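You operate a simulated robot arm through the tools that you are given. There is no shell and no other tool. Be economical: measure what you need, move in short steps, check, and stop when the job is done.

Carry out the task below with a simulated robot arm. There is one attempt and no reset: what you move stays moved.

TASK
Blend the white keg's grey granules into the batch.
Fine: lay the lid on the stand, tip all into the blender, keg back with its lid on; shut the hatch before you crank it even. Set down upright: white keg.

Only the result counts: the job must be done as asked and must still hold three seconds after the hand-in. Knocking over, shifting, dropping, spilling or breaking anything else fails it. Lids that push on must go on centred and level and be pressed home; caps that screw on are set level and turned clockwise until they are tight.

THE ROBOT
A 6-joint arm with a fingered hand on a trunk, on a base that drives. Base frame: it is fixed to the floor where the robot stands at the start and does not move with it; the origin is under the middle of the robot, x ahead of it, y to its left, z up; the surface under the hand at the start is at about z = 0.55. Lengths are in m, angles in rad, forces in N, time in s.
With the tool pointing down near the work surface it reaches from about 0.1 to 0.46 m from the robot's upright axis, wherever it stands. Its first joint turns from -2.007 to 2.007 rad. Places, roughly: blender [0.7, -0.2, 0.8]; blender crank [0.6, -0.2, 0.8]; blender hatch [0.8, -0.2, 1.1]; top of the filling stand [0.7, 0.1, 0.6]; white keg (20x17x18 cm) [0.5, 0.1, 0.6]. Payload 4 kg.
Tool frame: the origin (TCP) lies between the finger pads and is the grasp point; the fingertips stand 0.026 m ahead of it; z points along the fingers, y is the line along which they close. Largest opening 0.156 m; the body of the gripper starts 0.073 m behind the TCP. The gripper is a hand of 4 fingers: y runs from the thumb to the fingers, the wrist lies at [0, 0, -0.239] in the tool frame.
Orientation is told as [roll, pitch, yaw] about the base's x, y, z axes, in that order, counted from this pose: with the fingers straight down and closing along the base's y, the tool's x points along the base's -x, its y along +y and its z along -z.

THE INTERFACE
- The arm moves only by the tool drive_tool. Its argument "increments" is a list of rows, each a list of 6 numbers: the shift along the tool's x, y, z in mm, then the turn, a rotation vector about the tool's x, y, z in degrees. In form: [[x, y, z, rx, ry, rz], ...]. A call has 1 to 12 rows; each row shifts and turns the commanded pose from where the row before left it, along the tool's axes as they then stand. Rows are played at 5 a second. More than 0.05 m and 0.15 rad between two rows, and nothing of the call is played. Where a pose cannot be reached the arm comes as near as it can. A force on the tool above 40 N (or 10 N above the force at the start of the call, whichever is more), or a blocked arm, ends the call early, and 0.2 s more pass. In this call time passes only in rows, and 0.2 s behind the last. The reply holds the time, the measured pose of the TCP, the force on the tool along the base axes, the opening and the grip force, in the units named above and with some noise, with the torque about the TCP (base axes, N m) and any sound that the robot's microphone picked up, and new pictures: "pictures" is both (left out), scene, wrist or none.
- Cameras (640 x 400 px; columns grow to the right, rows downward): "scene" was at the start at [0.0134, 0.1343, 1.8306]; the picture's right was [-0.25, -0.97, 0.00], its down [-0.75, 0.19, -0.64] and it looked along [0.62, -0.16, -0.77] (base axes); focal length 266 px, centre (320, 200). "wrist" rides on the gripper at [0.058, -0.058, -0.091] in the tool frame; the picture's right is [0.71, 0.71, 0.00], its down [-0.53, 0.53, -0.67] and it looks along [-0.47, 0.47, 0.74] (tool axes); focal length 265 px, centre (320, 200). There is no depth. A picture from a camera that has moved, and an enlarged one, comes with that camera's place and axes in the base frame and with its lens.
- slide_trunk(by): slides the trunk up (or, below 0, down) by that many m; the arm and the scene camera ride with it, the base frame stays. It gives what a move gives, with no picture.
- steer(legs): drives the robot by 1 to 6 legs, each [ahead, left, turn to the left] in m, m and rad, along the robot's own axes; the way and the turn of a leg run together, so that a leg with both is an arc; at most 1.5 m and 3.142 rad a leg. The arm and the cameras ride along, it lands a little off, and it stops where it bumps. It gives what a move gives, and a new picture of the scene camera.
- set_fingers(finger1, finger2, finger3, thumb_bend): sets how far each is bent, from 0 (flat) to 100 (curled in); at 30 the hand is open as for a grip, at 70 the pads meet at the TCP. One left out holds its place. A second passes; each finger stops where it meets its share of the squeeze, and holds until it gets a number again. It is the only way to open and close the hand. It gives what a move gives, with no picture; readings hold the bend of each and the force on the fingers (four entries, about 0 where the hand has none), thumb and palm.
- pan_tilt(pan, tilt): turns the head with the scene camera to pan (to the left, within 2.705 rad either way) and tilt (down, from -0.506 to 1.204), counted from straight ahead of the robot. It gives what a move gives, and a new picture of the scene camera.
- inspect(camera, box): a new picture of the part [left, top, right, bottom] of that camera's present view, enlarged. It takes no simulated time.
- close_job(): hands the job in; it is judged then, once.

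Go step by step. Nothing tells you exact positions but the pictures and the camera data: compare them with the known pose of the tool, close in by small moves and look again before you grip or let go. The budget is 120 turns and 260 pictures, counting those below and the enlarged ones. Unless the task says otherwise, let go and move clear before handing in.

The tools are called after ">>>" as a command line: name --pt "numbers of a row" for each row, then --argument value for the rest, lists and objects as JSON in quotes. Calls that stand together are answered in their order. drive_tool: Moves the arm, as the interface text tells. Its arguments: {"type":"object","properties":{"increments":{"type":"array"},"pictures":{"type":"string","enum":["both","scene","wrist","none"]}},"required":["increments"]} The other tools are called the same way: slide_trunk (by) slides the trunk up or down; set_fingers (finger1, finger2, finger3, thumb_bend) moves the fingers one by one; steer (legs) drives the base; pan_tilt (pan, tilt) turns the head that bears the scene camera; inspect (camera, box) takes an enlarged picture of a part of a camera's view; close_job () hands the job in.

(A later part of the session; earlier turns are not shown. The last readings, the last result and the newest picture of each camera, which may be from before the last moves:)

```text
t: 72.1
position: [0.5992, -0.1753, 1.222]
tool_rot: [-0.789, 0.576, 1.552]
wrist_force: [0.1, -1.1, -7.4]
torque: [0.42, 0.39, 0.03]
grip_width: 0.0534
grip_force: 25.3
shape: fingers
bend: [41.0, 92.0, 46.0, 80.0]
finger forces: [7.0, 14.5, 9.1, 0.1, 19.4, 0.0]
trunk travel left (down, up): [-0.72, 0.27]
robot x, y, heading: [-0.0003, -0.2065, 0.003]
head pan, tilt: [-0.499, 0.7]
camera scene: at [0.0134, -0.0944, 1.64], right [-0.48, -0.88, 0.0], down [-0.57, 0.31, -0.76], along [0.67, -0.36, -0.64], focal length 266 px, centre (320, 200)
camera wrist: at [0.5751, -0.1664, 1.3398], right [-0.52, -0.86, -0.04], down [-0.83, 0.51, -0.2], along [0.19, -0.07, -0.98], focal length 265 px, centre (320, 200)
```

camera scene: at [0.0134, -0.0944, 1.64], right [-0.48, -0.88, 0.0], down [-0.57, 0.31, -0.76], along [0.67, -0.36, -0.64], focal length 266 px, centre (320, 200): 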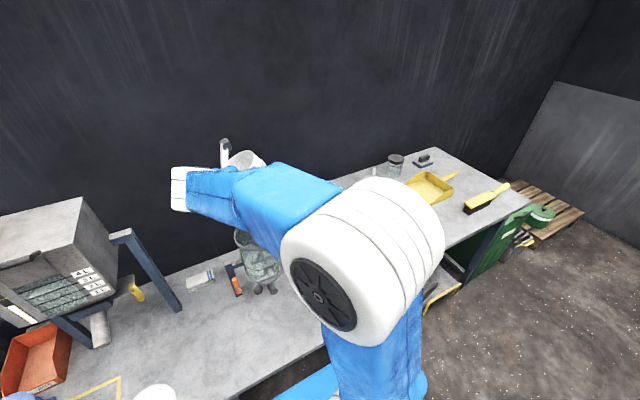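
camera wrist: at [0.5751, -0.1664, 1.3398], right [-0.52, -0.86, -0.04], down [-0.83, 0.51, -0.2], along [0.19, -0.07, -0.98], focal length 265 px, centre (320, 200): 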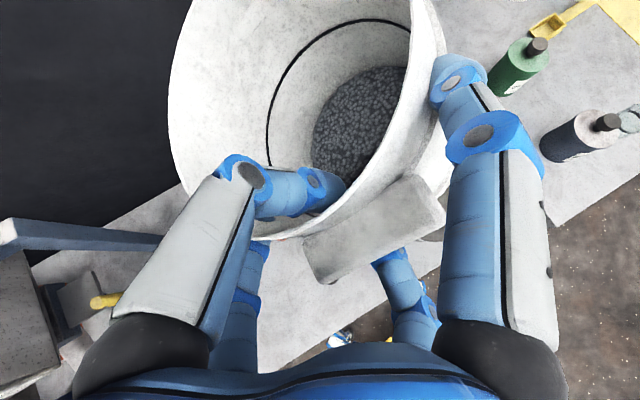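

That direction works. Now I'll centre over the opening, lower, and roll on to about 64°.

>>> drive_tool --pt "0 19.6 19.6 0 0 0" --pt "0 19.6 19.6 0 0 0" --pt "0 19.6 19.6 0 0 0" --pt "0 0 0 0 5.66 -5.66" --pt "0 0 0 0 5.66 -5.66" --pt "0 0 0 0 5.66 -5.66" --pt "0 0 0 0 0 0" --pictures "both"

>>> inspect --camera "scene" --box '[180, 120, 320, 300]'

```text
t: 73.7
position: [0.599, -0.2217, 1.1508]
tool_rot: [-0.788, 0.994, 1.552]
wrist_force: [0.4, 0.6, -7.9]
torque: [0.59, 0.38, -0.01]
grip_width: 0.0526
grip_force: 24.8
shape: fingers
bend: [41.0, 91.0, 45.0, 80.0]
finger forces: [6.4, 13.4, 10.4, 0.0, 18.1, 0.0]
trunk travel left (down, up): [-0.72, 0.27]
robot x, y, heading: [0.0022, -0.2064, -0.001]
head pan, tilt: [-0.499, 0.7]
camera scene: at [0.0138, -0.0945, 1.64], right [-0.48, -0.88, 0.0], down [-0.57, 0.31, -0.76], along [0.67, -0.36, -0.64], focal length 266 px, centre (320, 200)
camera wrist: at [0.5762, -0.1639, 1.256], right [-0.51, -0.8, 0.32], down [-0.84, 0.39, -0.39], along [0.19, -0.47, -0.86], focal length 265 px, centre (320, 200)
```

scene: 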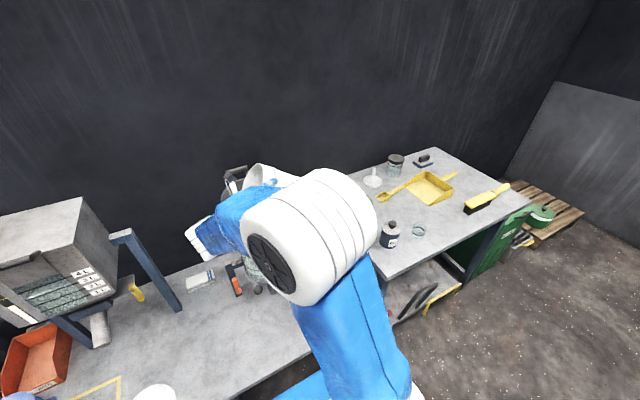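
wrist: 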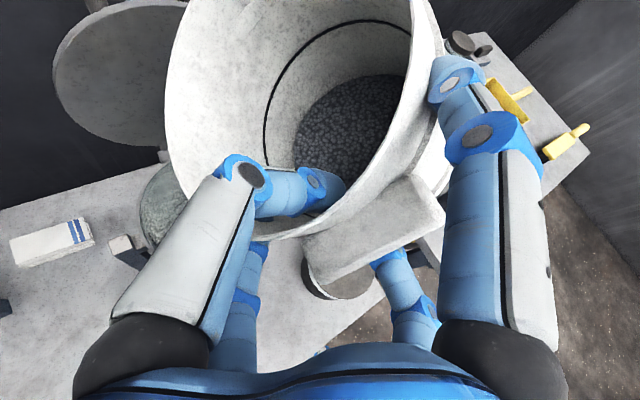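

```text
2.22 times, centred on (250, 210) of scene
camera zoom: at [0.0138, -0.0945, 1.64], right [-0.48, -0.88, 0.0], down [-0.57, 0.31, -0.76], along [0.67, -0.36, -0.64], focal length 592 px, centre (476, 178)
```

zoom: 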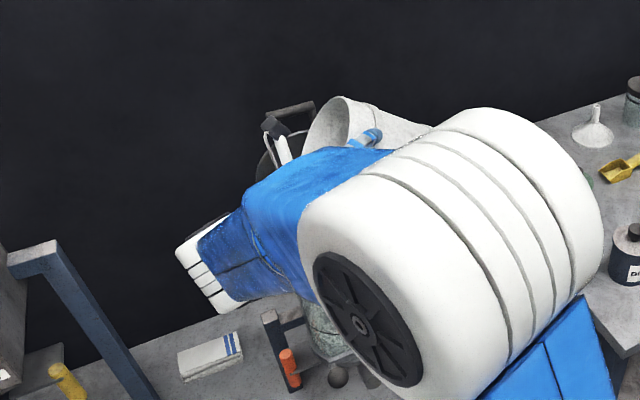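

The blender opening is just below the lip. I'll nudge into alignment, lower a bit, and roll on to about 89°.

>>> drive_tool --pt "-7.2 6.5 17 0 0 0" --pt "-7.2 6.5 17 0 0 0" --pt "0 0 0 0 5.66 -5.66" --pt "0 0 0 0 5.66 -5.66" --pt "-28.7 6.2 6.2 0 0 0" --pt "0 0 0 0 2.83 -2.83" --pt "0 0 0 0 2.83 -2.83" --pt "0 0 0 0 2.83 -2.83" --pt "0 0 0 0 2.83 -2.83" --pt "0 0 0 0 0 0" --pictures "both"

```text
t: 75.9
position: [0.6137, -0.2407, 1.0892]
tool_rot: [-0.841, 1.553, 1.498]
wrist_force: [0.9, -0.2, -7.2]
torque: [0.63, 0.39, -0.01]
grip_width: 0.0521
grip_force: 23.3
shape: fingers
bend: [42.0, 91.0, 45.0, 80.0]
finger forces: [6.8, 12.1, 11.7, 0.0, 16.9, 0.1]
trunk travel left (down, up): [-0.72, 0.27]
robot x, y, heading: [-0.0009, -0.2066, 0.001]
head pan, tilt: [-0.499, 0.7]
camera scene: at [0.0142, -0.0937, 1.64], right [-0.48, -0.88, 0.0], down [-0.57, 0.31, -0.76], along [0.67, -0.36, -0.64], focal length 266 px, centre (320, 200)
camera wrist: at [0.5917, -0.136, 1.1489], right [-0.51, -0.5, 0.7], down [-0.84, 0.12, -0.53], along [0.18, -0.86, -0.49], focal length 265 px, centre (320, 200)
```

scene: 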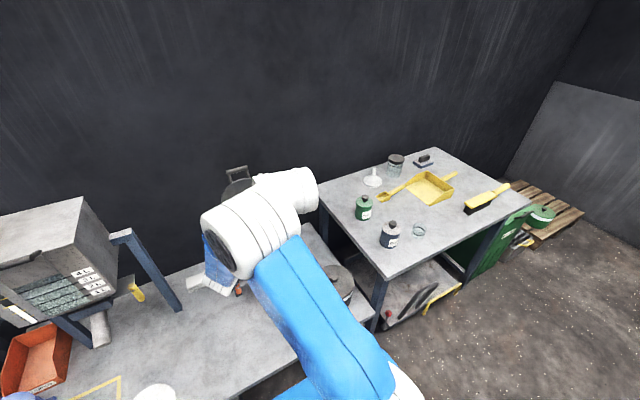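
wrist: 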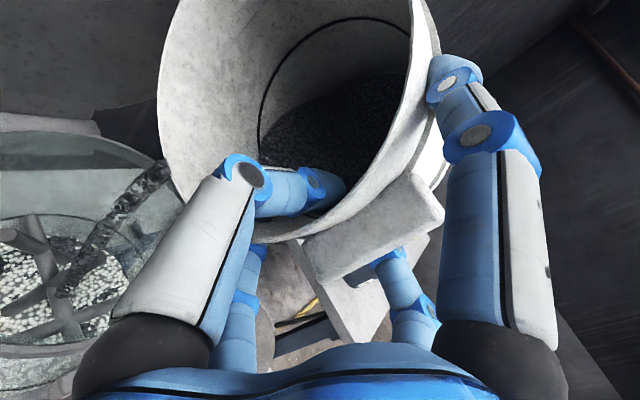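

The granules are streaming into the drum. I'll keep rolling slowly while keeping the lip over the centre.

>>> drive_tool --pt "0 0 0 0 2.83 -2.83" --pt "0 -4 -4 0 2.83 -2.83" --pt "0 0 0 0 2.83 -2.83" --pt "0 -4 -4 0 2.83 -2.83" --pt "0 0 0 0 2.83 -2.83" --pt "0 -4 -4 0 2.83 -2.83" --pt "0 0 0 0 0 0" --pt "0 0 0 0 0 0" --pictures "wrist"

```text
t: 77.7
position: [0.6149, -0.222, 1.0857]
tool_rot: [2.359, 1.168, -1.588]
wrist_force: [-0.2, 0.2, -7.2]
torque: [0.51, 0.39, 0.0]
grip_width: 0.0519
grip_force: 21.7
shape: fingers
bend: [42.0, 90.0, 44.0, 81.0]
finger forces: [6.9, 8.9, 12.4, 0.0, 14.8, 0.1]
trunk travel left (down, up): [-0.72, 0.27]
robot x, y, heading: [-0.0031, -0.2072, 0.002]
head pan, tilt: [-0.499, 0.7]
camera wrist: at [0.5937, -0.1035, 1.0979], right [-0.5, -0.17, 0.85], down [-0.85, -0.1, -0.52], along [0.17, -0.98, -0.1], focal length 265 px, centre (320, 200)
```

wrist: 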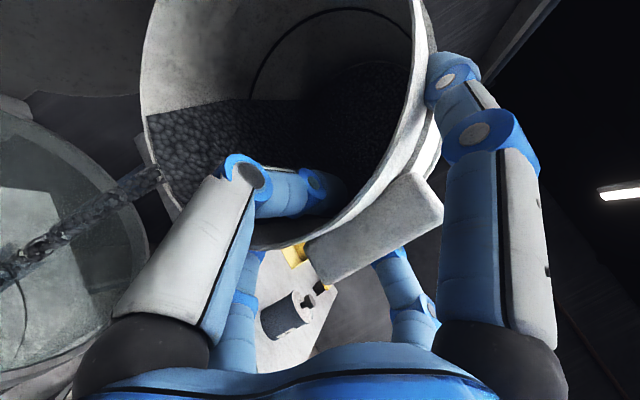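

>>> drive_tool --pt "0 0 0 0 0 0" --pt "0 0 0 0 0 0" --pt "0 0 0 0 0 0" --pt "0 0 0 0 0 0" --pt "0 0 0 0 0 0" --pt "0 0 0 0 2.83 -2.83" --pt "0 0 0 0 0 0" --pt "0 0 0 0 0 0" --pt "0 0 0 0 2.83 -2.83" --pt "0 0 0 0 0 0" --pt "0 0 0 0 0 0" --pt "0 0 0 0 0 0" --pictures "wrist"

```text
t: 80.3
position: [0.6149, -0.2232, 1.0879]
tool_rot: [2.358, 1.029, -1.587]
wrist_force: [0.0, -0.1, -6.4]
torque: [0.43, 0.36, 0.01]
grip_width: 0.0523
grip_force: 22.1
shape: fingers
bend: [42.0, 90.0, 44.0, 81.0]
finger forces: [7.3, 9.3, 12.2, 0.1, 14.6, 0.0]
trunk travel left (down, up): [-0.72, 0.27]
robot x, y, heading: [-0.0033, -0.2068, 0.0]
head pan, tilt: [-0.499, 0.7]
camera wrist: at [0.5928, -0.1032, 1.0815], right [-0.5, -0.06, 0.86], down [-0.85, -0.17, -0.5], along [0.17, -0.98, 0.04], focal length 265 px, centre (320, 200)
```

wrist: 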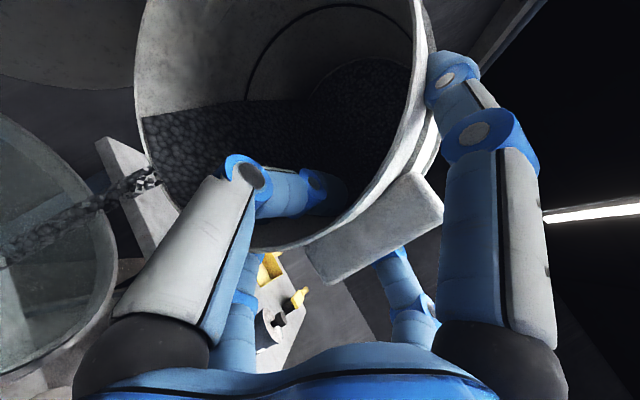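

>>> drive_tool --pt "5 -6 -6 0 0 0" --pt "5 -6 -6 0 2.83 -2.83" --pt "0 0 0 0 0 0" --pt "0 0 0 0 2.83 -2.83" --pt "0 0 0 0 0 0" --pt "0 0 0 0 2.83 -2.83" --pt "0 0 0 0 0 0" --pt "0 0 0 0 0 0" --pt "0 0 0 0 0 0" --pt "0 0 0 0 0 0" --pt "0 0 0 0 0 0" --pt "0 0 0 0 0 0" --pictures "wrist"

>>> drive_tool --pt "0 0 0 0 0 0" --pt "0 0 0 0 0 0" --pt "0 0 0 0 0 0" --pt "0 0 0 0 0 0" --pt "0 0 0 0 0 0" --pt "0 0 0 0 0 0" --pt "0 0 0 0 0 0" --pt "0 0 0 0 0 0" --pt "0 0 0 0 0 0" --pt "0 0 0 0 0 0" --pt "0 0 0 0 0 0" --pt "0 0 0 0 0 0" --pictures "wrist"

```text
t: 82.9
position: [0.6138, -0.2047, 1.0854]
tool_rot: [2.357, 0.819, -1.587]
wrist_force: [0.3, -0.9, -5.5]
torque: [0.32, 0.35, 0.0]
grip_width: 0.0527
grip_force: 21.6
shape: fingers
bend: [41.0, 90.0, 44.0, 81.0]
finger forces: [7.6, 9.6, 12.1, 0.1, 14.3, 0.0]
trunk travel left (down, up): [-0.72, 0.27]
robot x, y, heading: [-0.0048, -0.2036, 0.001]
head pan, tilt: [-0.499, 0.7]
camera wrist: at [0.593, -0.0877, 1.0563], right [-0.5, 0.12, 0.86], down [-0.85, -0.27, -0.45], along [0.18, -0.95, 0.24], focal length 265 px, centre (320, 200)
```

wrist: 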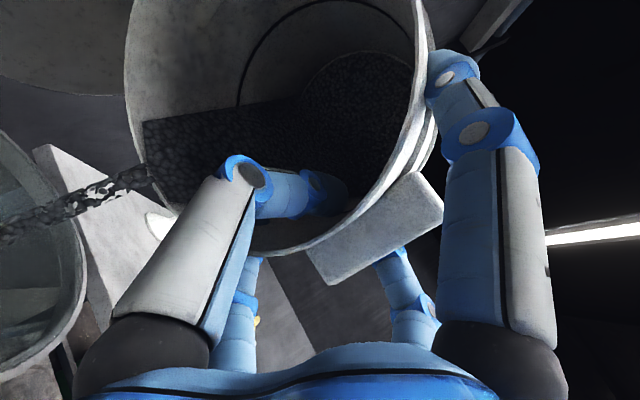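

```text
t: 85.5
position: [0.614, -0.2046, 1.0865]
tool_rot: [2.359, 0.82, -1.586]
wrist_force: [-0.1, 0.3, -5.0]
torque: [0.28, 0.37, 0.03]
grip_width: 0.0526
grip_force: 21.4
shape: fingers
bend: [41.0, 90.0, 44.0, 81.0]
finger forces: [7.6, 9.4, 11.8, 0.0, 14.4, 0.0]
trunk travel left (down, up): [-0.72, 0.27]
robot x, y, heading: [-0.0006, -0.208, 0.003]
head pan, tilt: [-0.499, 0.7]
camera wrist: at [0.5931, -0.0877, 1.0562], right [-0.5, 0.13, 0.86], down [-0.85, -0.27, -0.45], along [0.18, -0.95, 0.24], focal length 265 px, centre (320, 200)
```

wrist: 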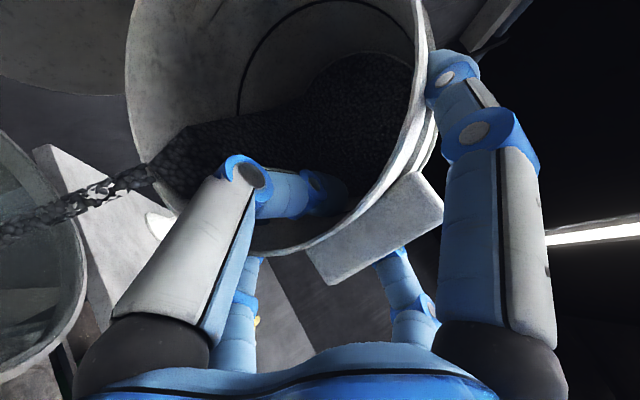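

>>> drive_tool --pt "7 -5 -5 0 2.83 -2.83" --pt "7 -5 -5 0 2.83 -2.83" --pt "0 0 0 0 2.83 -2.83" --pt "0 0 0 0 0 0" --pt "0 0 0 0 0 0" --pt "0 0 0 0 0 0" --pt "0 0 0 0 0 0" --pt "0 0 0 0 0 0" --pt "0 0 0 0 0 0" --pt "0 0 0 0 0 0" --pt "0 0 0 0 0 0" --pt "0 0 0 0 0 0" --pictures "wrist"

>>> drive_tool --pt "0 0 0 0 0 0" --pt "0 0 0 0 0 0" --pt "0 0 0 0 0 0" --pt "0 0 0 0 0 0" --pt "0 0 0 0 0 0" --pt "0 0 0 0 0 0" --pt "0 0 0 0 0 0" --pt "0 0 0 0 0 0" --pt "0 0 0 0 0 0" --pt "0 0 0 0 0 0" --pt "0 0 0 0 0 0" --pt "0 0 0 0 0 0" --pictures "none"

>>> drive_tool --pt "0 0 0 0 0 0" --pt "0 0 0 0 0 0" --pt "0 0 0 0 0 0" --pt "0 0 0 0 0 0" --pt "0 0 0 0 0 0" --pt "0 0 0 0 0 0" --pt "0 0 0 0 0 0" --pt "0 0 0 0 0 0" --pt "0 0 0 0 0 0" --pt "0 0 0 0 0 0" --pt "0 0 0 0 0 0" --pt "0 0 0 0 0 0" --pictures "wrist"

```text
t: 88.1
position: [0.6195, -0.1839, 1.0887]
tool_rot: [2.352, 0.615, -1.591]
wrist_force: [-0.3, -0.3, -4.7]
torque: [0.2, 0.3, 0.0]
grip_width: 0.0531
grip_force: 21.4
shape: fingers
bend: [41.0, 90.0, 44.0, 81.0]
finger forces: [7.8, 10.1, 11.4, 0.0, 14.4, 0.0]
out of reach, approached as far as the arm can: row 3
trunk travel left (down, up): [-0.72, 0.27]
robot x, y, heading: [-0.0017, -0.2085, 0.005]
head pan, tilt: [-0.499, 0.7]
camera wrist: at [0.5984, -0.0757, 1.0352], right [-0.49, 0.3, 0.82], down [-0.85, -0.36, -0.38], along [0.18, -0.89, 0.43], focal length 265 px, centre (320, 200)
```

wrist: 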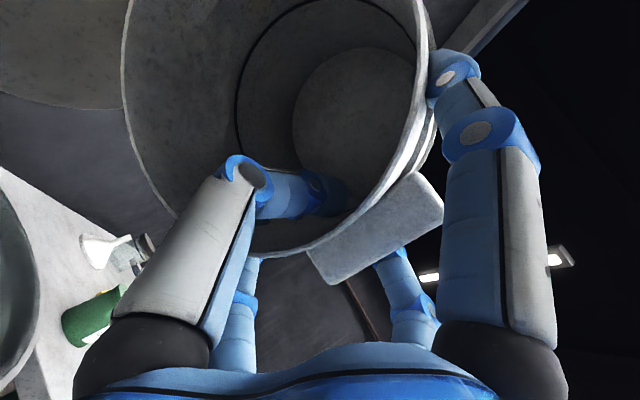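

```text
t: 90.7
position: [0.6201, -0.1843, 1.0889]
tool_rot: [2.351, 0.614, -1.591]
wrist_force: [-0.5, 0.0, -4.7]
torque: [0.17, 0.29, -0.01]
grip_width: 0.0529
grip_force: 21.5
shape: fingers
bend: [41.0, 90.0, 44.0, 81.0]
finger forces: [7.8, 10.2, 11.4, 0.0, 14.4, 0.0]
trunk travel left (down, up): [-0.72, 0.27]
robot x, y, heading: [0.0015, -0.2072, -0.001]
head pan, tilt: [-0.499, 0.7]
```

```text
t: 93.3
position: [0.6193, -0.1838, 1.089]
tool_rot: [2.351, 0.615, -1.593]
wrist_force: [0.1, 0.1, -4.8]
torque: [0.16, 0.31, -0.02]
grip_width: 0.0529
grip_force: 21.8
shape: fingers
bend: [41.0, 90.0, 44.0, 81.0]
finger forces: [7.7, 10.2, 11.4, 0.0, 14.4, 0.1]
trunk travel left (down, up): [-0.72, 0.27]
robot x, y, heading: [-0.0024, -0.2041, 0.003]
head pan, tilt: [-0.499, 0.7]
camera wrist: at [0.5984, -0.0758, 1.0352], right [-0.49, 0.3, 0.82], down [-0.85, -0.36, -0.38], along [0.18, -0.89, 0.43], focal length 265 px, centre (320, 200)
```

wrist: 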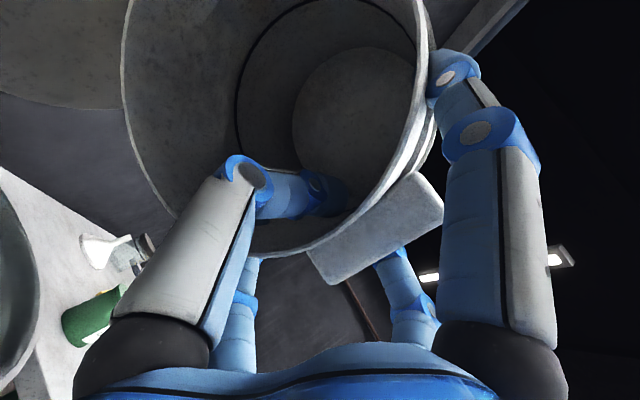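

The keg is empty (weight steady at 4.7 N and the bottom is bare). I'll roll back, raising midway to clear the blender rim.

>>> drive_tool --pt "0 0 0 0 -5.66 5.66" --pt "0 0 0 0 -5.66 5.66" --pt "0 0 0 0 -5.66 5.66" --pt "0 0 0 0 -5.66 5.66" --pt "0 0 0 0 -5.66 5.66" --pt "0 0 0 0 -5.66 5.66" --pt "0 0 0 0 -5.66 5.66" --pt "40 0 0 0 0 0" --pt "40 0 0 0 0 0" --pt "0 0 0 0 0 0" --pictures "none"

>>> drive_tool --pt "0 0 0 0 -5.66 5.66" --pt "0 0 0 0 -5.66 5.66" --pt "0 0 0 0 -5.66 5.66" --pt "0 0 0 0 -5.66 5.66" --pt "0 0 0 0 -5.66 5.66" --pt "0 0 0 0 -5.66 5.66" --pt "0 0 0 0 -5.66 5.66" --pt "0 0 0 0 -5.66 5.66" --pt "0 0 0 0 -5.66 5.66" --pt "0 0 0 0 -5.66 5.66" --pt "0 0 0 0 -5.66 5.66" --pt "0 0 0 0 0 0" --pictures "both"

```text
t: 95.5
position: [0.6196, -0.1861, 1.1693]
tool_rot: [-0.758, 1.554, 1.581]
wrist_force: [0.4, 0.5, -3.9]
torque: [0.36, 0.32, -0.04]
grip_width: 0.0521
grip_force: 22.0
shape: fingers
bend: [42.0, 90.0, 44.0, 81.0]
finger forces: [6.5, 11.0, 11.0, 0.1, 14.9, 0.0]
trunk travel left (down, up): [-0.72, 0.27]
robot x, y, heading: [0.0013, -0.2092, 0.006]
head pan, tilt: [-0.499, 0.7]
```

```text
t: 98.1
position: [0.6188, -0.1854, 1.168]
tool_rot: [-0.788, 0.015, 1.553]
wrist_force: [0.1, 0.1, -4.9]
torque: [-0.01, 0.27, 0.01]
grip_width: 0.0523
grip_force: 22.6
shape: fingers
bend: [41.0, 91.0, 44.0, 81.0]
finger forces: [7.9, 14.7, 7.6, 0.0, 16.3, 0.0]
trunk travel left (down, up): [-0.72, 0.27]
robot x, y, heading: [0.0012, -0.2071, 0.0]
head pan, tilt: [-0.499, 0.7]
camera scene: at [0.0142, -0.0927, 1.6399], right [-0.48, -0.88, 0.0], down [-0.57, 0.31, -0.76], along [0.67, -0.36, -0.64], focal length 266 px, centre (320, 200)
camera wrist: at [0.5947, -0.2413, 1.2745], right [-0.51, -0.71, -0.49], down [-0.84, 0.54, 0.09], along [0.2, 0.46, -0.87], focal length 265 px, centre (320, 200)
```

scene: 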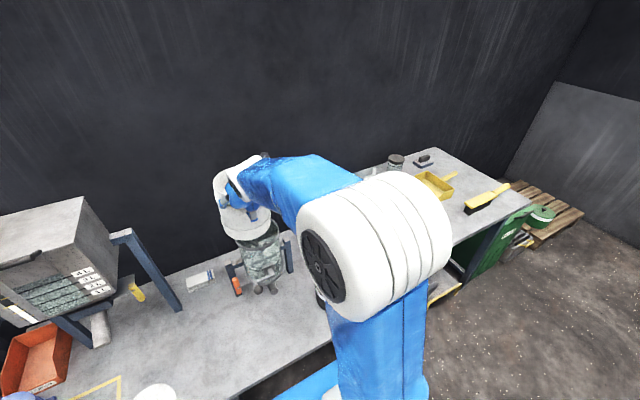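
wrist: 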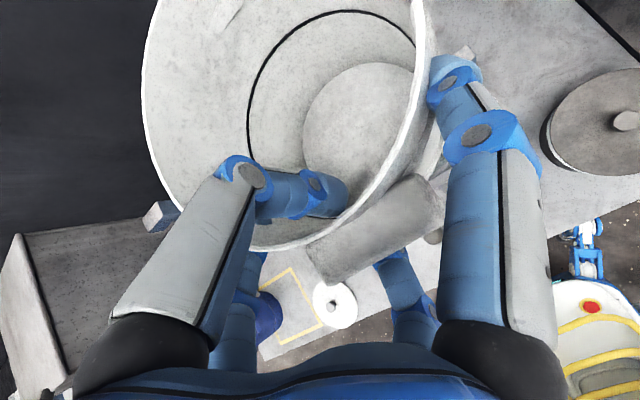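

Now I'll retrace the path: pull back from the blender, drive left 0.40 m and yaw back.

>>> drive_tool --pt "0 28.3 -28.3 0 0 0" --pt "0 28.3 -28.3 0 0 0" --pt "0 28.3 -28.3 0 0 0" --pt "0 0 0 0 0 0" --pictures "none"

>>> steer --legs '[[0, 0.36, 0]]'

>>> drive_tool --pt "0 0 0 0 5.785 5.785" --pt "0 0 0 0 5.785 5.785" --pt "0 0 0 0 5.785 5.785" --pt "0 0 0 0 5.785 5.785" --pt "0 0 0 0 5.785 5.785" --pt "0 0 0 0 5.785 5.785" --pt "0 0 0 0 5.785 5.785" --pt "0 0 0 0 5.785 5.785" --pt "0 0 0 0 5.785 5.785" --pt "0 0 0 0 5.785 5.785" --pt "0 0 0 0 4.9 4.9" --pt "0 0 0 0 0 0" --pictures "both"

```text
t: 99.1
position: [0.5017, -0.1824, 1.1663]
tool_rot: [-0.782, 0.018, 1.554]
wrist_force: [1.0, 0.2, -5.3]
torque: [0.02, 0.29, -0.02]
grip_width: 0.0523
grip_force: 22.5
shape: fingers
bend: [41.0, 91.0, 44.0, 81.0]
finger forces: [7.8, 14.0, 7.6, 0.0, 16.1, 0.0]
trunk travel left (down, up): [-0.72, 0.27]
robot x, y, heading: [-0.0015, -0.2056, -0.003]
head pan, tilt: [-0.499, 0.7]
```

```text
t: 104.2
position: [0.4987, 0.1727, 1.1683]
tool_rot: [-0.786, 0.015, 1.55]
wrist_force: [-0.1, 0.1, -5.4]
torque: [0.01, 0.31, -0.02]
grip_width: 0.0524
grip_force: 23.6
shape: fingers
bend: [41.0, 91.0, 44.0, 81.0]
finger forces: [7.8, 14.2, 7.6, 0.0, 16.6, 0.0]
trunk travel left (down, up): [-0.72, 0.27]
robot x, y, heading: [0.003, 0.1525, -0.001]
head pan, tilt: [-0.499, 0.7]
camera scene: at [0.0142, 0.2653, 1.6399], right [-0.48, -0.88, 0.0], down [-0.57, 0.31, -0.76], along [0.67, -0.37, -0.64], focal length 266 px, centre (320, 200)
```

scene: 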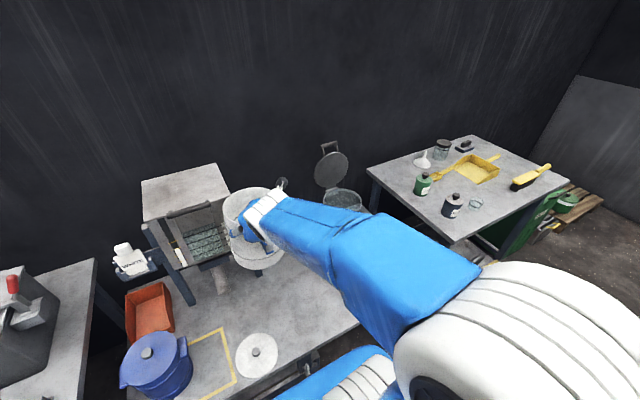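

```text
t: 106.8
position: [0.4978, 0.1725, 1.1686]
tool_rot: [-0.801, -0.003, -0.002]
wrist_force: [0.6, 0.2, -4.7]
torque: [0.32, 0.03, -0.05]
grip_width: 0.0525
grip_force: 24.0
shape: fingers
bend: [41.0, 91.0, 45.0, 81.0]
finger forces: [7.8, 14.2, 7.6, 0.1, 16.9, 0.0]
trunk travel left (down, up): [-0.72, 0.27]
robot x, y, heading: [-0.0007, 0.1517, -0.0]
head pan, tilt: [-0.499, 0.7]
camera scene: at [0.013, 0.2649, 1.64], right [-0.48, -0.88, 0.0], down [-0.56, 0.31, -0.77], along [0.67, -0.37, -0.64], focal length 266 px, centre (320, 200)
camera wrist: at [0.4402, 0.1974, 1.2725], right [-0.71, 0.49, -0.51], down [0.53, 0.84, 0.09], along [0.47, -0.21, -0.86], focal length 265 px, centre (320, 200)
```

scene: 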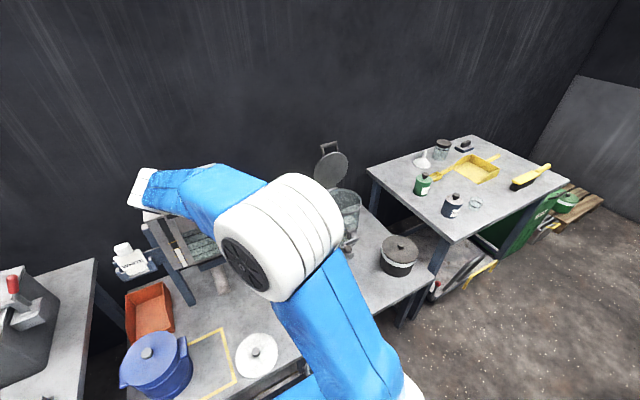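
wrist: 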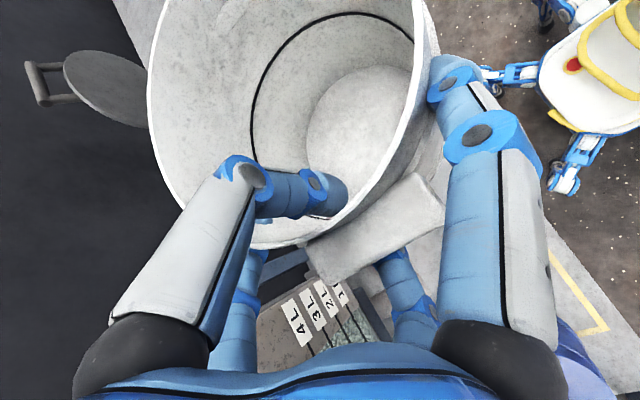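

The keg is still slightly tilted in the hand. I'll measure the tilt from the wrist view before setting it down.

>>> inspect --camera "wrist" --box '[130, 0, 470, 290]'

>>> pan_tilt --pan 0.1 --tilt 0.7

```text
1.38 times, centred on (300, 145) of wrist
camera zoom: at [0.4402, 0.1974, 1.2725], right [-0.71, 0.49, -0.51], down [0.53, 0.84, 0.09], along [0.47, -0.21, -0.86], focal length 366 px, centre (348, 276)
```

zoom: 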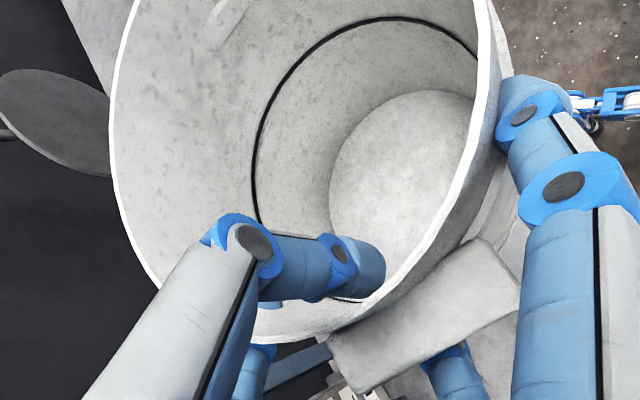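

```text
t: 107.8
position: [0.4993, 0.1735, 1.1676]
tool_rot: [-0.801, -0.002, 0.0]
wrist_force: [0.3, -0.1, -5.1]
torque: [0.32, -0.03, 0.04]
grip_width: 0.0526
grip_force: 23.4
shape: fingers
bend: [41.0, 91.0, 45.0, 81.0]
finger forces: [7.7, 14.2, 7.7, 0.1, 16.9, 0.0]
trunk travel left (down, up): [-0.72, 0.27]
robot x, y, heading: [0.0017, 0.1517, -0.002]
head pan, tilt: [0.099, 0.7]
camera scene: at [0.024, 0.3139, 1.64], right [0.1, -1.0, 0.0], down [-0.64, -0.06, -0.76], along [0.76, 0.07, -0.64], focal length 266 px, centre (320, 200)
```

scene: 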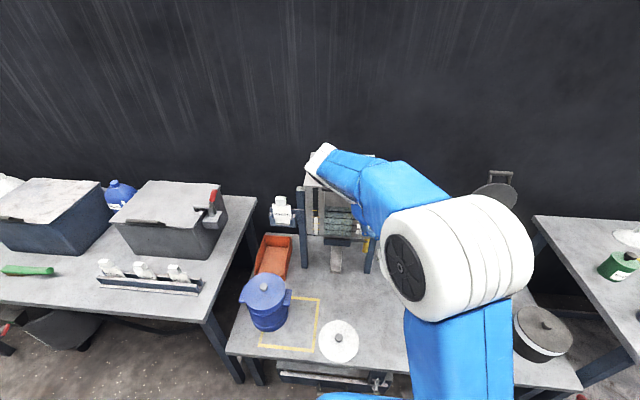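

I estimate the keg leans about 13° toward the hand. I'll level it, move above its old place and come down with the trunk.

>>> drive_tool --pt "0 0 0 -6 0 0" --pt "0 0 0 -6 0 0" --pt "-18 -26 17.5 0 0 0" --pt "-18 -26 17.5 0 0 0" --pt "0 0 0 0 0 0" --pictures "none"

>>> slide_trunk --by -0.38

>>> inspect --camera "wrist" --box '[0, 0, 640, 400]'

>>> pan_tilt --pan -0.4 --tilt 0.75

```text
t: 109.0
position: [0.5335, 0.1076, 1.1689]
tool_rot: [-0.592, -0.001, -0.001]
wrist_force: [0.2, -0.1, -4.8]
torque: [0.19, 0.02, -0.01]
grip_width: 0.0526
grip_force: 22.8
shape: fingers
bend: [41.0, 91.0, 45.0, 81.0]
finger forces: [7.8, 12.9, 7.8, 0.0, 16.4, 0.0]
trunk travel left (down, up): [-0.72, 0.27]
robot x, y, heading: [-0.002, 0.1546, 0.003]
head pan, tilt: [0.099, 0.7]
```

```text
t: 112.7
position: [0.534, 0.1096, 0.7876]
tool_rot: [-0.592, -0.002, 0.001]
wrist_force: [-0.9, -0.3, -4.4]
torque: [0.21, -0.01, 0.0]
grip_width: 0.0524
grip_force: 22.7
shape: fingers
bend: [41.0, 91.0, 45.0, 81.0]
finger forces: [7.8, 13.0, 7.7, 0.0, 16.4, 0.1]
trunk travel left (down, up): [-0.34, 0.65]
robot x, y, heading: [-0.0009, 0.1488, 0.002]
head pan, tilt: [0.099, 0.7]
```

```text
1.00 times, centred on (320, 200) of wrist (not enlarged: the box is as wide or as high as the picture)
camera zoom: at [0.476, 0.1102, 0.8958], right [-0.71, 0.59, -0.39], down [0.53, 0.81, 0.26], along [0.47, -0.02, -0.88], focal length 265 px, centre (320, 200)
```

zoom: 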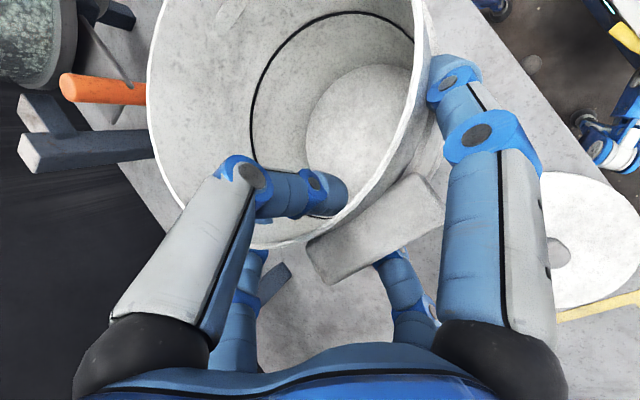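

```text
t: 113.7
position: [0.535, 0.1078, 0.7878]
tool_rot: [-0.592, -0.002, 0.0]
wrist_force: [0.7, -0.6, -5.5]
torque: [0.19, 0.01, 0.01]
grip_width: 0.052
grip_force: 22.5
shape: fingers
bend: [41.0, 91.0, 45.0, 81.0]
finger forces: [7.8, 13.0, 7.8, 0.0, 16.2, 0.1]
trunk travel left (down, up): [-0.34, 0.65]
robot x, y, heading: [-0.0013, 0.152, 0.0]
head pan, tilt: [-0.4, 0.75]
camera scene: at [0.0158, 0.2734, 1.2557], right [-0.39, -0.92, 0.0], down [-0.63, 0.27, -0.73], along [0.67, -0.28, -0.68], focal length 266 px, centre (320, 200)
```

scene: 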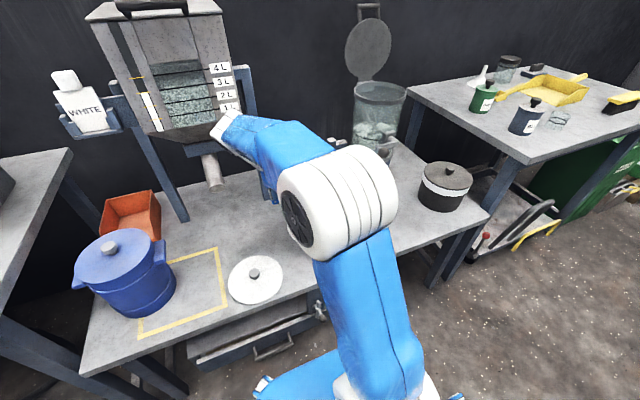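

>>> drive_tool --pt "0 11.2 16.6 0 0 0" --pt "0 11.2 16.6 0 0 0" --pt "0 5.6 8.3 0 0 0" --pt "0 2.2 3.3 0 0 0" --pt "0 0 0 0 0 0" --pictures "none"

>>> drive_tool --pt "0 2.2 3.3 0 0 0" --pt "0 0 0 0 0 0" --pictures "none"

>>> drive_tool --pt "0 2.2 3.3 0 0 0" --pt "0 0 0 0 0 0" --pictures "wrist"

```text
t: 114.8
position: [0.534, 0.1088, 0.7345]
tool_rot: [-0.592, -0.001, -0.001]
wrist_force: [1.7, 1.8, -0.1]
torque: [0.03, 0.05, -0.03]
grip_width: 0.0524
grip_force: 21.1
shape: fingers
bend: [41.0, 91.0, 45.0, 81.0]
finger forces: [8.3, 11.4, 8.9, 0.1, 14.2, 0.1]
trunk travel left (down, up): [-0.34, 0.65]
robot x, y, heading: [0.0025, 0.1539, 0.001]
head pan, tilt: [-0.4, 0.75]
```

```text
t: 115.5
position: [0.5333, 0.108, 0.7292]
tool_rot: [-0.59, -0.003, -0.001]
wrist_force: [0.2, 2.2, 1.7]
torque: [-0.06, 0.11, 0.01]
grip_width: 0.0531
grip_force: 21.5
shape: fingers
bend: [41.0, 90.0, 45.0, 81.0]
finger forces: [8.6, 10.7, 9.9, 0.0, 13.8, 0.0]
trunk travel left (down, up): [-0.34, 0.65]
robot x, y, heading: [-0.0004, 0.1518, -0.003]
head pan, tilt: [-0.4, 0.75]
```

```text
t: 116.0
position: [0.5331, 0.1082, 0.7253]
tool_rot: [-0.592, -0.001, -0.001]
wrist_force: [1.3, 1.3, -0.6]
torque: [-0.13, 0.1, -0.01]
grip_width: 0.0534
grip_force: 21.0
shape: fingers
bend: [41.0, 90.0, 45.0, 82.0]
finger forces: [8.6, 9.7, 9.7, 0.0, 13.5, 0.1]
trunk travel left (down, up): [-0.34, 0.65]
robot x, y, heading: [-0.0002, 0.1528, -0.0]
head pan, tilt: [-0.4, 0.75]
camera wrist: at [0.4763, 0.1108, 0.8328], right [-0.71, 0.59, -0.4], down [0.53, 0.81, 0.26], along [0.47, -0.02, -0.88], focal length 265 px, centre (320, 200)
```

wrist: 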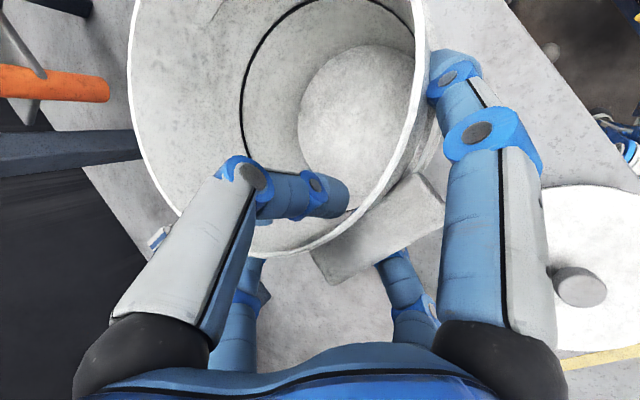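

Contact came at z≈0.735. Going lower tipped the keg toward the hand, so I'll go back up 8 mm and check that it's flat.

>>> drive_tool --pt "0 -2.2 -3.3 0 0 0" --pt "0 -2.2 -3.3 0 0 0" --pt "0 -1.1 -1.7 0 0 0" --pt "0 0 0 0 0 0" --pictures "wrist"

```text
t: 117.0
position: [0.5351, 0.1082, 0.7361]
tool_rot: [-0.592, -0.003, 0.001]
wrist_force: [-0.1, -0.4, -3.7]
torque: [0.19, -0.02, 0.03]
grip_width: 0.0532
grip_force: 22.7
shape: fingers
bend: [41.0, 90.0, 45.0, 81.0]
finger forces: [7.6, 13.8, 7.6, 0.1, 16.8, 0.0]
trunk travel left (down, up): [-0.34, 0.65]
robot x, y, heading: [0.0026, 0.1542, -0.002]
head pan, tilt: [-0.4, 0.75]
camera wrist: at [0.4762, 0.1101, 0.8429], right [-0.71, 0.59, -0.4], down [0.53, 0.81, 0.26], along [0.47, -0.02, -0.88], focal length 265 px, centre (320, 200)
```

wrist: 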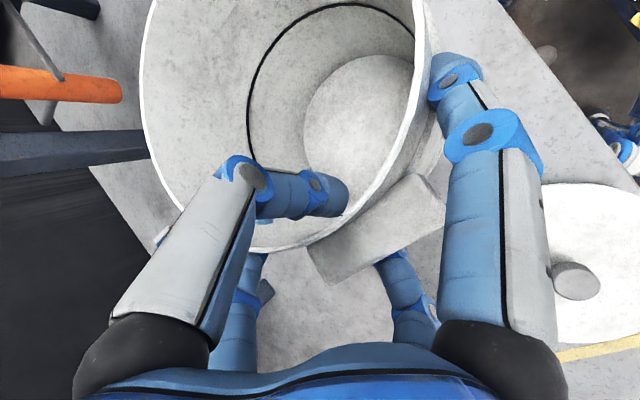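

I'll set it just touching, free the side fingers first, then relax the thumb and finger2 stepwise so the keg settles gently.

>>> drive_tool --pt "0 2.2 3.3 0 0 0" --pt "0 0 0 0 0 0" --pictures "none"

>>> set_fingers --finger1 15 --finger3 15

>>> set_fingers --finger2 80 --thumb_bend 74

>>> inspect --camera "wrist" --box '[0, 0, 640, 400]'

```text
t: 117.7
position: [0.5334, 0.1074, 0.7307]
tool_rot: [-0.591, -0.003, 0.001]
wrist_force: [-0.1, 0.6, -2.7]
torque: [0.1, -0.03, 0.0]
grip_width: 0.0535
grip_force: 22.2
shape: fingers
bend: [41.0, 90.0, 45.0, 81.0]
finger forces: [8.0, 12.9, 8.1, 0.0, 15.5, 0.0]
trunk travel left (down, up): [-0.34, 0.65]
robot x, y, heading: [0.0001, 0.1504, 0.0]
head pan, tilt: [-0.4, 0.75]
```

```text
t: 118.7
position: [0.5345, 0.1078, 0.7308]
tool_rot: [-0.591, -0.002, -0.001]
wrist_force: [0.4, 0.3, -4.3]
torque: [0.17, 0.0, 0.02]
grip_width: 0.0887
grip_force: 15.1
shape: fingers
bend: [15.0, 91.0, 15.0, 82.0]
finger forces: [0.1, 16.9, 0.0, 0.0, 13.2, 0.0]
trunk travel left (down, up): [-0.34, 0.65]
robot x, y, heading: [0.0003, 0.1537, -0.001]
head pan, tilt: [-0.4, 0.75]
```

```text
t: 119.7
position: [0.5336, 0.1083, 0.7316]
tool_rot: [-0.59, -0.002, -0.001]
wrist_force: [0.3, 0.7, -0.9]
torque: [0.18, 0.0, 0.01]
grip_width: 0.0887
grip_force: 8.6
shape: fingers
bend: [15.0, 77.0, 15.0, 73.0]
finger forces: [0.0, 10.0, 0.0, 0.1, 6.2, 0.0]
trunk travel left (down, up): [-0.34, 0.65]
robot x, y, heading: [0.0009, 0.1535, -0.002]
head pan, tilt: [-0.4, 0.75]
```

```text
1.00 times, centred on (320, 200) of wrist (not enlarged: the box is as wide or as high as the picture)
camera zoom: at [0.4763, 0.1101, 0.8387], right [-0.71, 0.59, -0.4], down [0.53, 0.81, 0.26], along [0.47, -0.02, -0.88], focal length 265 px, centre (320, 200)
```

zoom: 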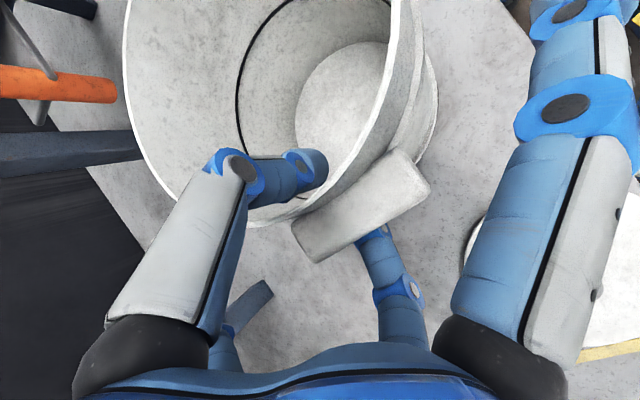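

>>> set_fingers --finger2 72 --thumb_bend 67

>>> set_fingers --finger2 64 --thumb_bend 60

>>> set_fingers --finger2 55 --thumb_bend 52

>>> inspect --camera "wrist" --box '[0, 0, 640, 400]'

```text
t: 120.7
position: [0.5337, 0.1087, 0.7311]
tool_rot: [-0.591, -0.001, 0.0]
wrist_force: [-0.3, 1.7, -0.2]
torque: [0.11, -0.02, -0.01]
grip_width: 0.0909
grip_force: 6.9
shape: fingers
bend: [15.0, 65.0, 15.0, 65.0]
finger forces: [0.0, 9.4, 0.1, 0.0, 4.8, 0.1]
trunk travel left (down, up): [-0.34, 0.65]
robot x, y, heading: [-0.0015, 0.1519, 0.0]
head pan, tilt: [-0.4, 0.75]
```

```text
t: 121.7
position: [0.5343, 0.1097, 0.731]
tool_rot: [-0.592, -0.002, 0.0]
wrist_force: [0.1, 1.2, -1.0]
torque: [0.01, 0.02, 0.01]
grip_width: 0.0932
grip_force: 0.8
shape: fingers
bend: [15.0, 63.0, 15.0, 60.0]
finger forces: [0.1, 1.4, 0.0, 0.0, 0.0, 0.0]
trunk travel left (down, up): [-0.34, 0.65]
robot x, y, heading: [-0.0029, 0.1545, -0.003]
head pan, tilt: [-0.4, 0.75]
```

```text
t: 122.7
position: [0.534, 0.1079, 0.7306]
tool_rot: [-0.591, -0.001, 0.0]
wrist_force: [-0.1, 1.8, -1.5]
torque: [-0.01, 0.07, 0.0]
grip_width: 0.0983
grip_force: 0.3
shape: fingers
bend: [15.0, 54.0, 15.0, 52.0]
finger forces: [0.0, 1.3, 0.0, 0.0, 0.0, 0.1]
trunk travel left (down, up): [-0.34, 0.65]
robot x, y, heading: [0.0034, 0.1494, 0.005]
head pan, tilt: [-0.4, 0.75]
```

```text
1.00 times, centred on (320, 200) of wrist (not enlarged: the box is as wide or as high as the picture)
camera zoom: at [0.4762, 0.1101, 0.8389], right [-0.71, 0.59, -0.4], down [0.53, 0.81, 0.26], along [0.47, -0.02, -0.88], focal length 265 px, centre (320, 200)
```

zoom: 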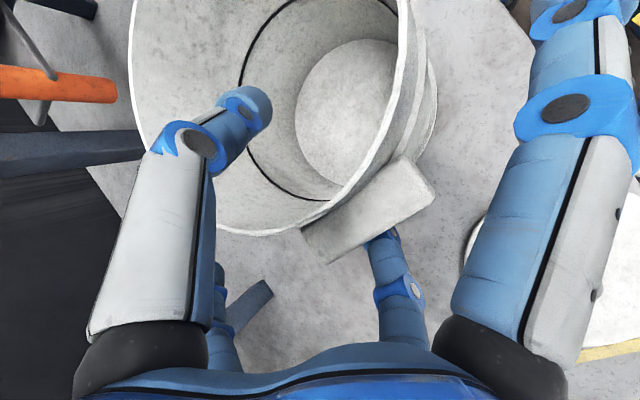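

>>> set_fingers --finger2 44 --thumb_bend 35

>>> inspect --camera "wrist" --box '[0, 0, 640, 400]'

```text
t: 123.7
position: [0.533, 0.1082, 0.7304]
tool_rot: [-0.592, -0.002, 0.0]
wrist_force: [-0.6, -0.5, -1.6]
torque: [-0.08, 0.0, 0.01]
grip_width: 0.1141
grip_force: 0.7
shape: fingers
bend: [15.0, 43.0, 15.0, 35.0]
finger forces: [0.0, 1.5, 0.0, 0.0, 0.1, 0.0]
trunk travel left (down, up): [-0.34, 0.65]
robot x, y, heading: [0.0004, 0.1506, 0.002]
head pan, tilt: [-0.4, 0.75]
```

```text
1.00 times, centred on (320, 200) of wrist (not enlarged: the box is as wide or as high as the picture)
camera zoom: at [0.4762, 0.1101, 0.8389], right [-0.71, 0.59, -0.4], down [0.53, 0.81, 0.26], along [0.47, -0.02, -0.88], focal length 265 px, centre (320, 200)
```

zoom: 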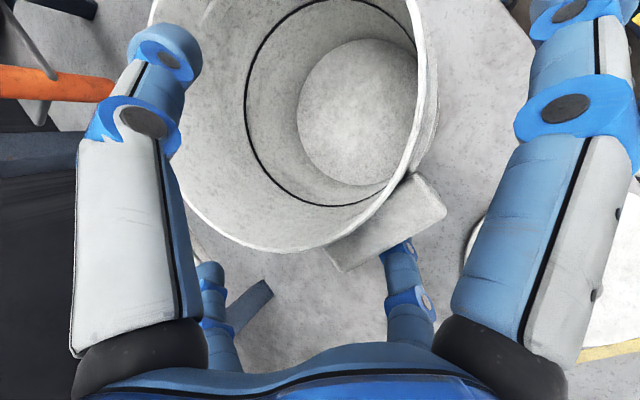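

The keg now looks nearly upright but finger2 still bears a little load. I'll lower a few mm to free it.

>>> drive_tool --pt "0 2.2 3.3 0 0 0" --pt "0 2.2 3.3 0 0 0" --pt "0 0 0 0 0 0" --pictures "none"

>>> drive_tool --pt "0 2.2 3.3 0 0 0" --pt "0 2.2 3.3 0 0 0" --pt "0 0 0 0 0 0" --pictures "wrist"

```text
t: 124.5
position: [0.5328, 0.1079, 0.7244]
tool_rot: [-0.591, -0.002, -0.001]
wrist_force: [0.0, -0.3, 0.5]
torque: [0.06, 0.01, 0.03]
grip_width: 0.1144
grip_force: 0.9
shape: fingers
bend: [15.0, 43.0, 15.0, 35.0]
finger forces: [0.0, 0.7, 0.0, 0.0, 0.1, 0.0]
trunk travel left (down, up): [-0.34, 0.65]
robot x, y, heading: [0.0027, 0.152, -0.001]
head pan, tilt: [-0.4, 0.75]
```

```text
t: 125.2
position: [0.5334, 0.1079, 0.7171]
tool_rot: [-0.593, -0.001, 0.002]
wrist_force: [-1.0, -0.6, 1.0]
torque: [-0.01, 0.01, 0.02]
grip_width: 0.1143
grip_force: 0.0
shape: fingers
bend: [15.0, 44.0, 15.0, 35.0]
finger forces: [0.1, 0.1, 0.1, 0.0, 0.0, 0.1]
trunk travel left (down, up): [-0.34, 0.65]
robot x, y, heading: [0.0005, 0.152, 0.002]
head pan, tilt: [-0.4, 0.75]
camera wrist: at [0.4757, 0.1098, 0.8245], right [-0.71, 0.59, -0.4], down [0.53, 0.81, 0.26], along [0.47, -0.02, -0.88], focal length 265 px, centre (320, 200)
```

wrist: 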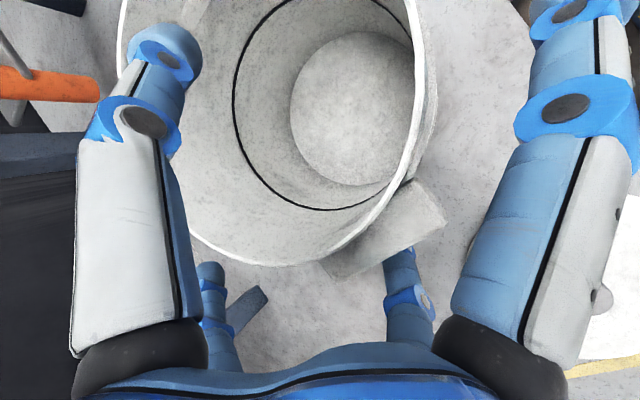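

The keg stands free. I'll open up, slide outward (+y) to clear the ear, then retreat.

>>> set_fingers --finger1 0 --finger2 0 --finger3 0 --thumb_bend 35

>>> drive_tool --pt "0 16.6 -11.2 0 0 0" --pt "0 16.6 -11.2 0 0 0" --pt "0 0 -20 0 0 0" --pt "0 0 -30 0 0 0" --pt "0 0 -40 0 0 0" --pt "0 0 -45 0 0 0" --pt "0 0 0 0 0 0" --pictures "both"

```text
t: 126.2
position: [0.5332, 0.1077, 0.7168]
tool_rot: [-0.591, -0.002, -0.001]
wrist_force: [-0.2, 0.0, -0.7]
torque: [-0.02, -0.01, 0.0]
grip_width: 0.1248
grip_force: 0.0
shape: fingers
bend: [1.0, 1.0, 1.0, 35.0]
finger forces: [0.1, 0.1, 0.1, 0.1, 0.1, 0.0]
trunk travel left (down, up): [-0.34, 0.65]
robot x, y, heading: [0.0011, 0.1547, -0.001]
head pan, tilt: [-0.4, 0.75]
```

```text
t: 127.8
position: [0.5325, 0.2238, 0.8297]
tool_rot: [-0.59, -0.002, 0.001]
wrist_force: [0.3, -0.1, 0.7]
torque: [0.0, 0.03, 0.04]
grip_width: 0.1249
grip_force: 0.1
shape: fingers
bend: [1.0, 1.0, 1.0, 35.0]
finger forces: [0.0, 0.0, 0.0, 0.0, 0.0, 0.1]
trunk travel left (down, up): [-0.34, 0.65]
robot x, y, heading: [-0.0002, 0.1527, -0.003]
head pan, tilt: [-0.4, 0.75]
camera scene: at [0.0151, 0.2736, 1.2557], right [-0.39, -0.92, 0.0], down [-0.63, 0.27, -0.73], along [0.67, -0.29, -0.68], focal length 266 px, centre (320, 200)
camera wrist: at [0.4746, 0.2255, 0.9371], right [-0.71, 0.59, -0.4], down [0.53, 0.81, 0.26], along [0.47, -0.02, -0.88], focal length 265 px, centre (320, 200)
```

scene: 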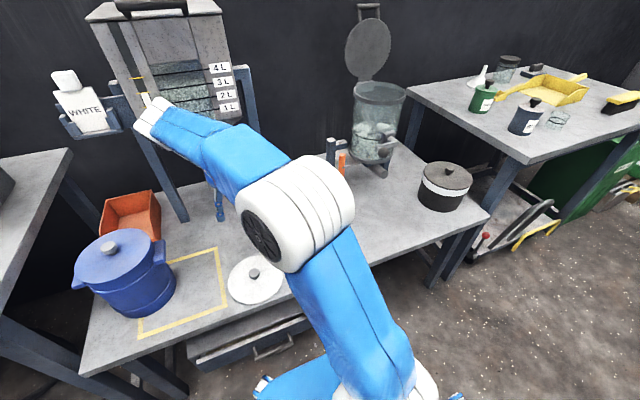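
wrist: 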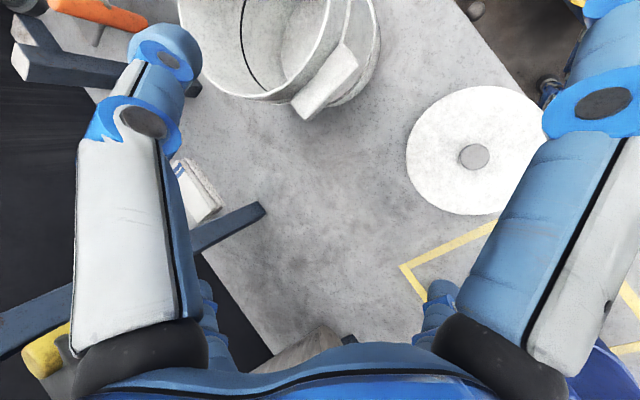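

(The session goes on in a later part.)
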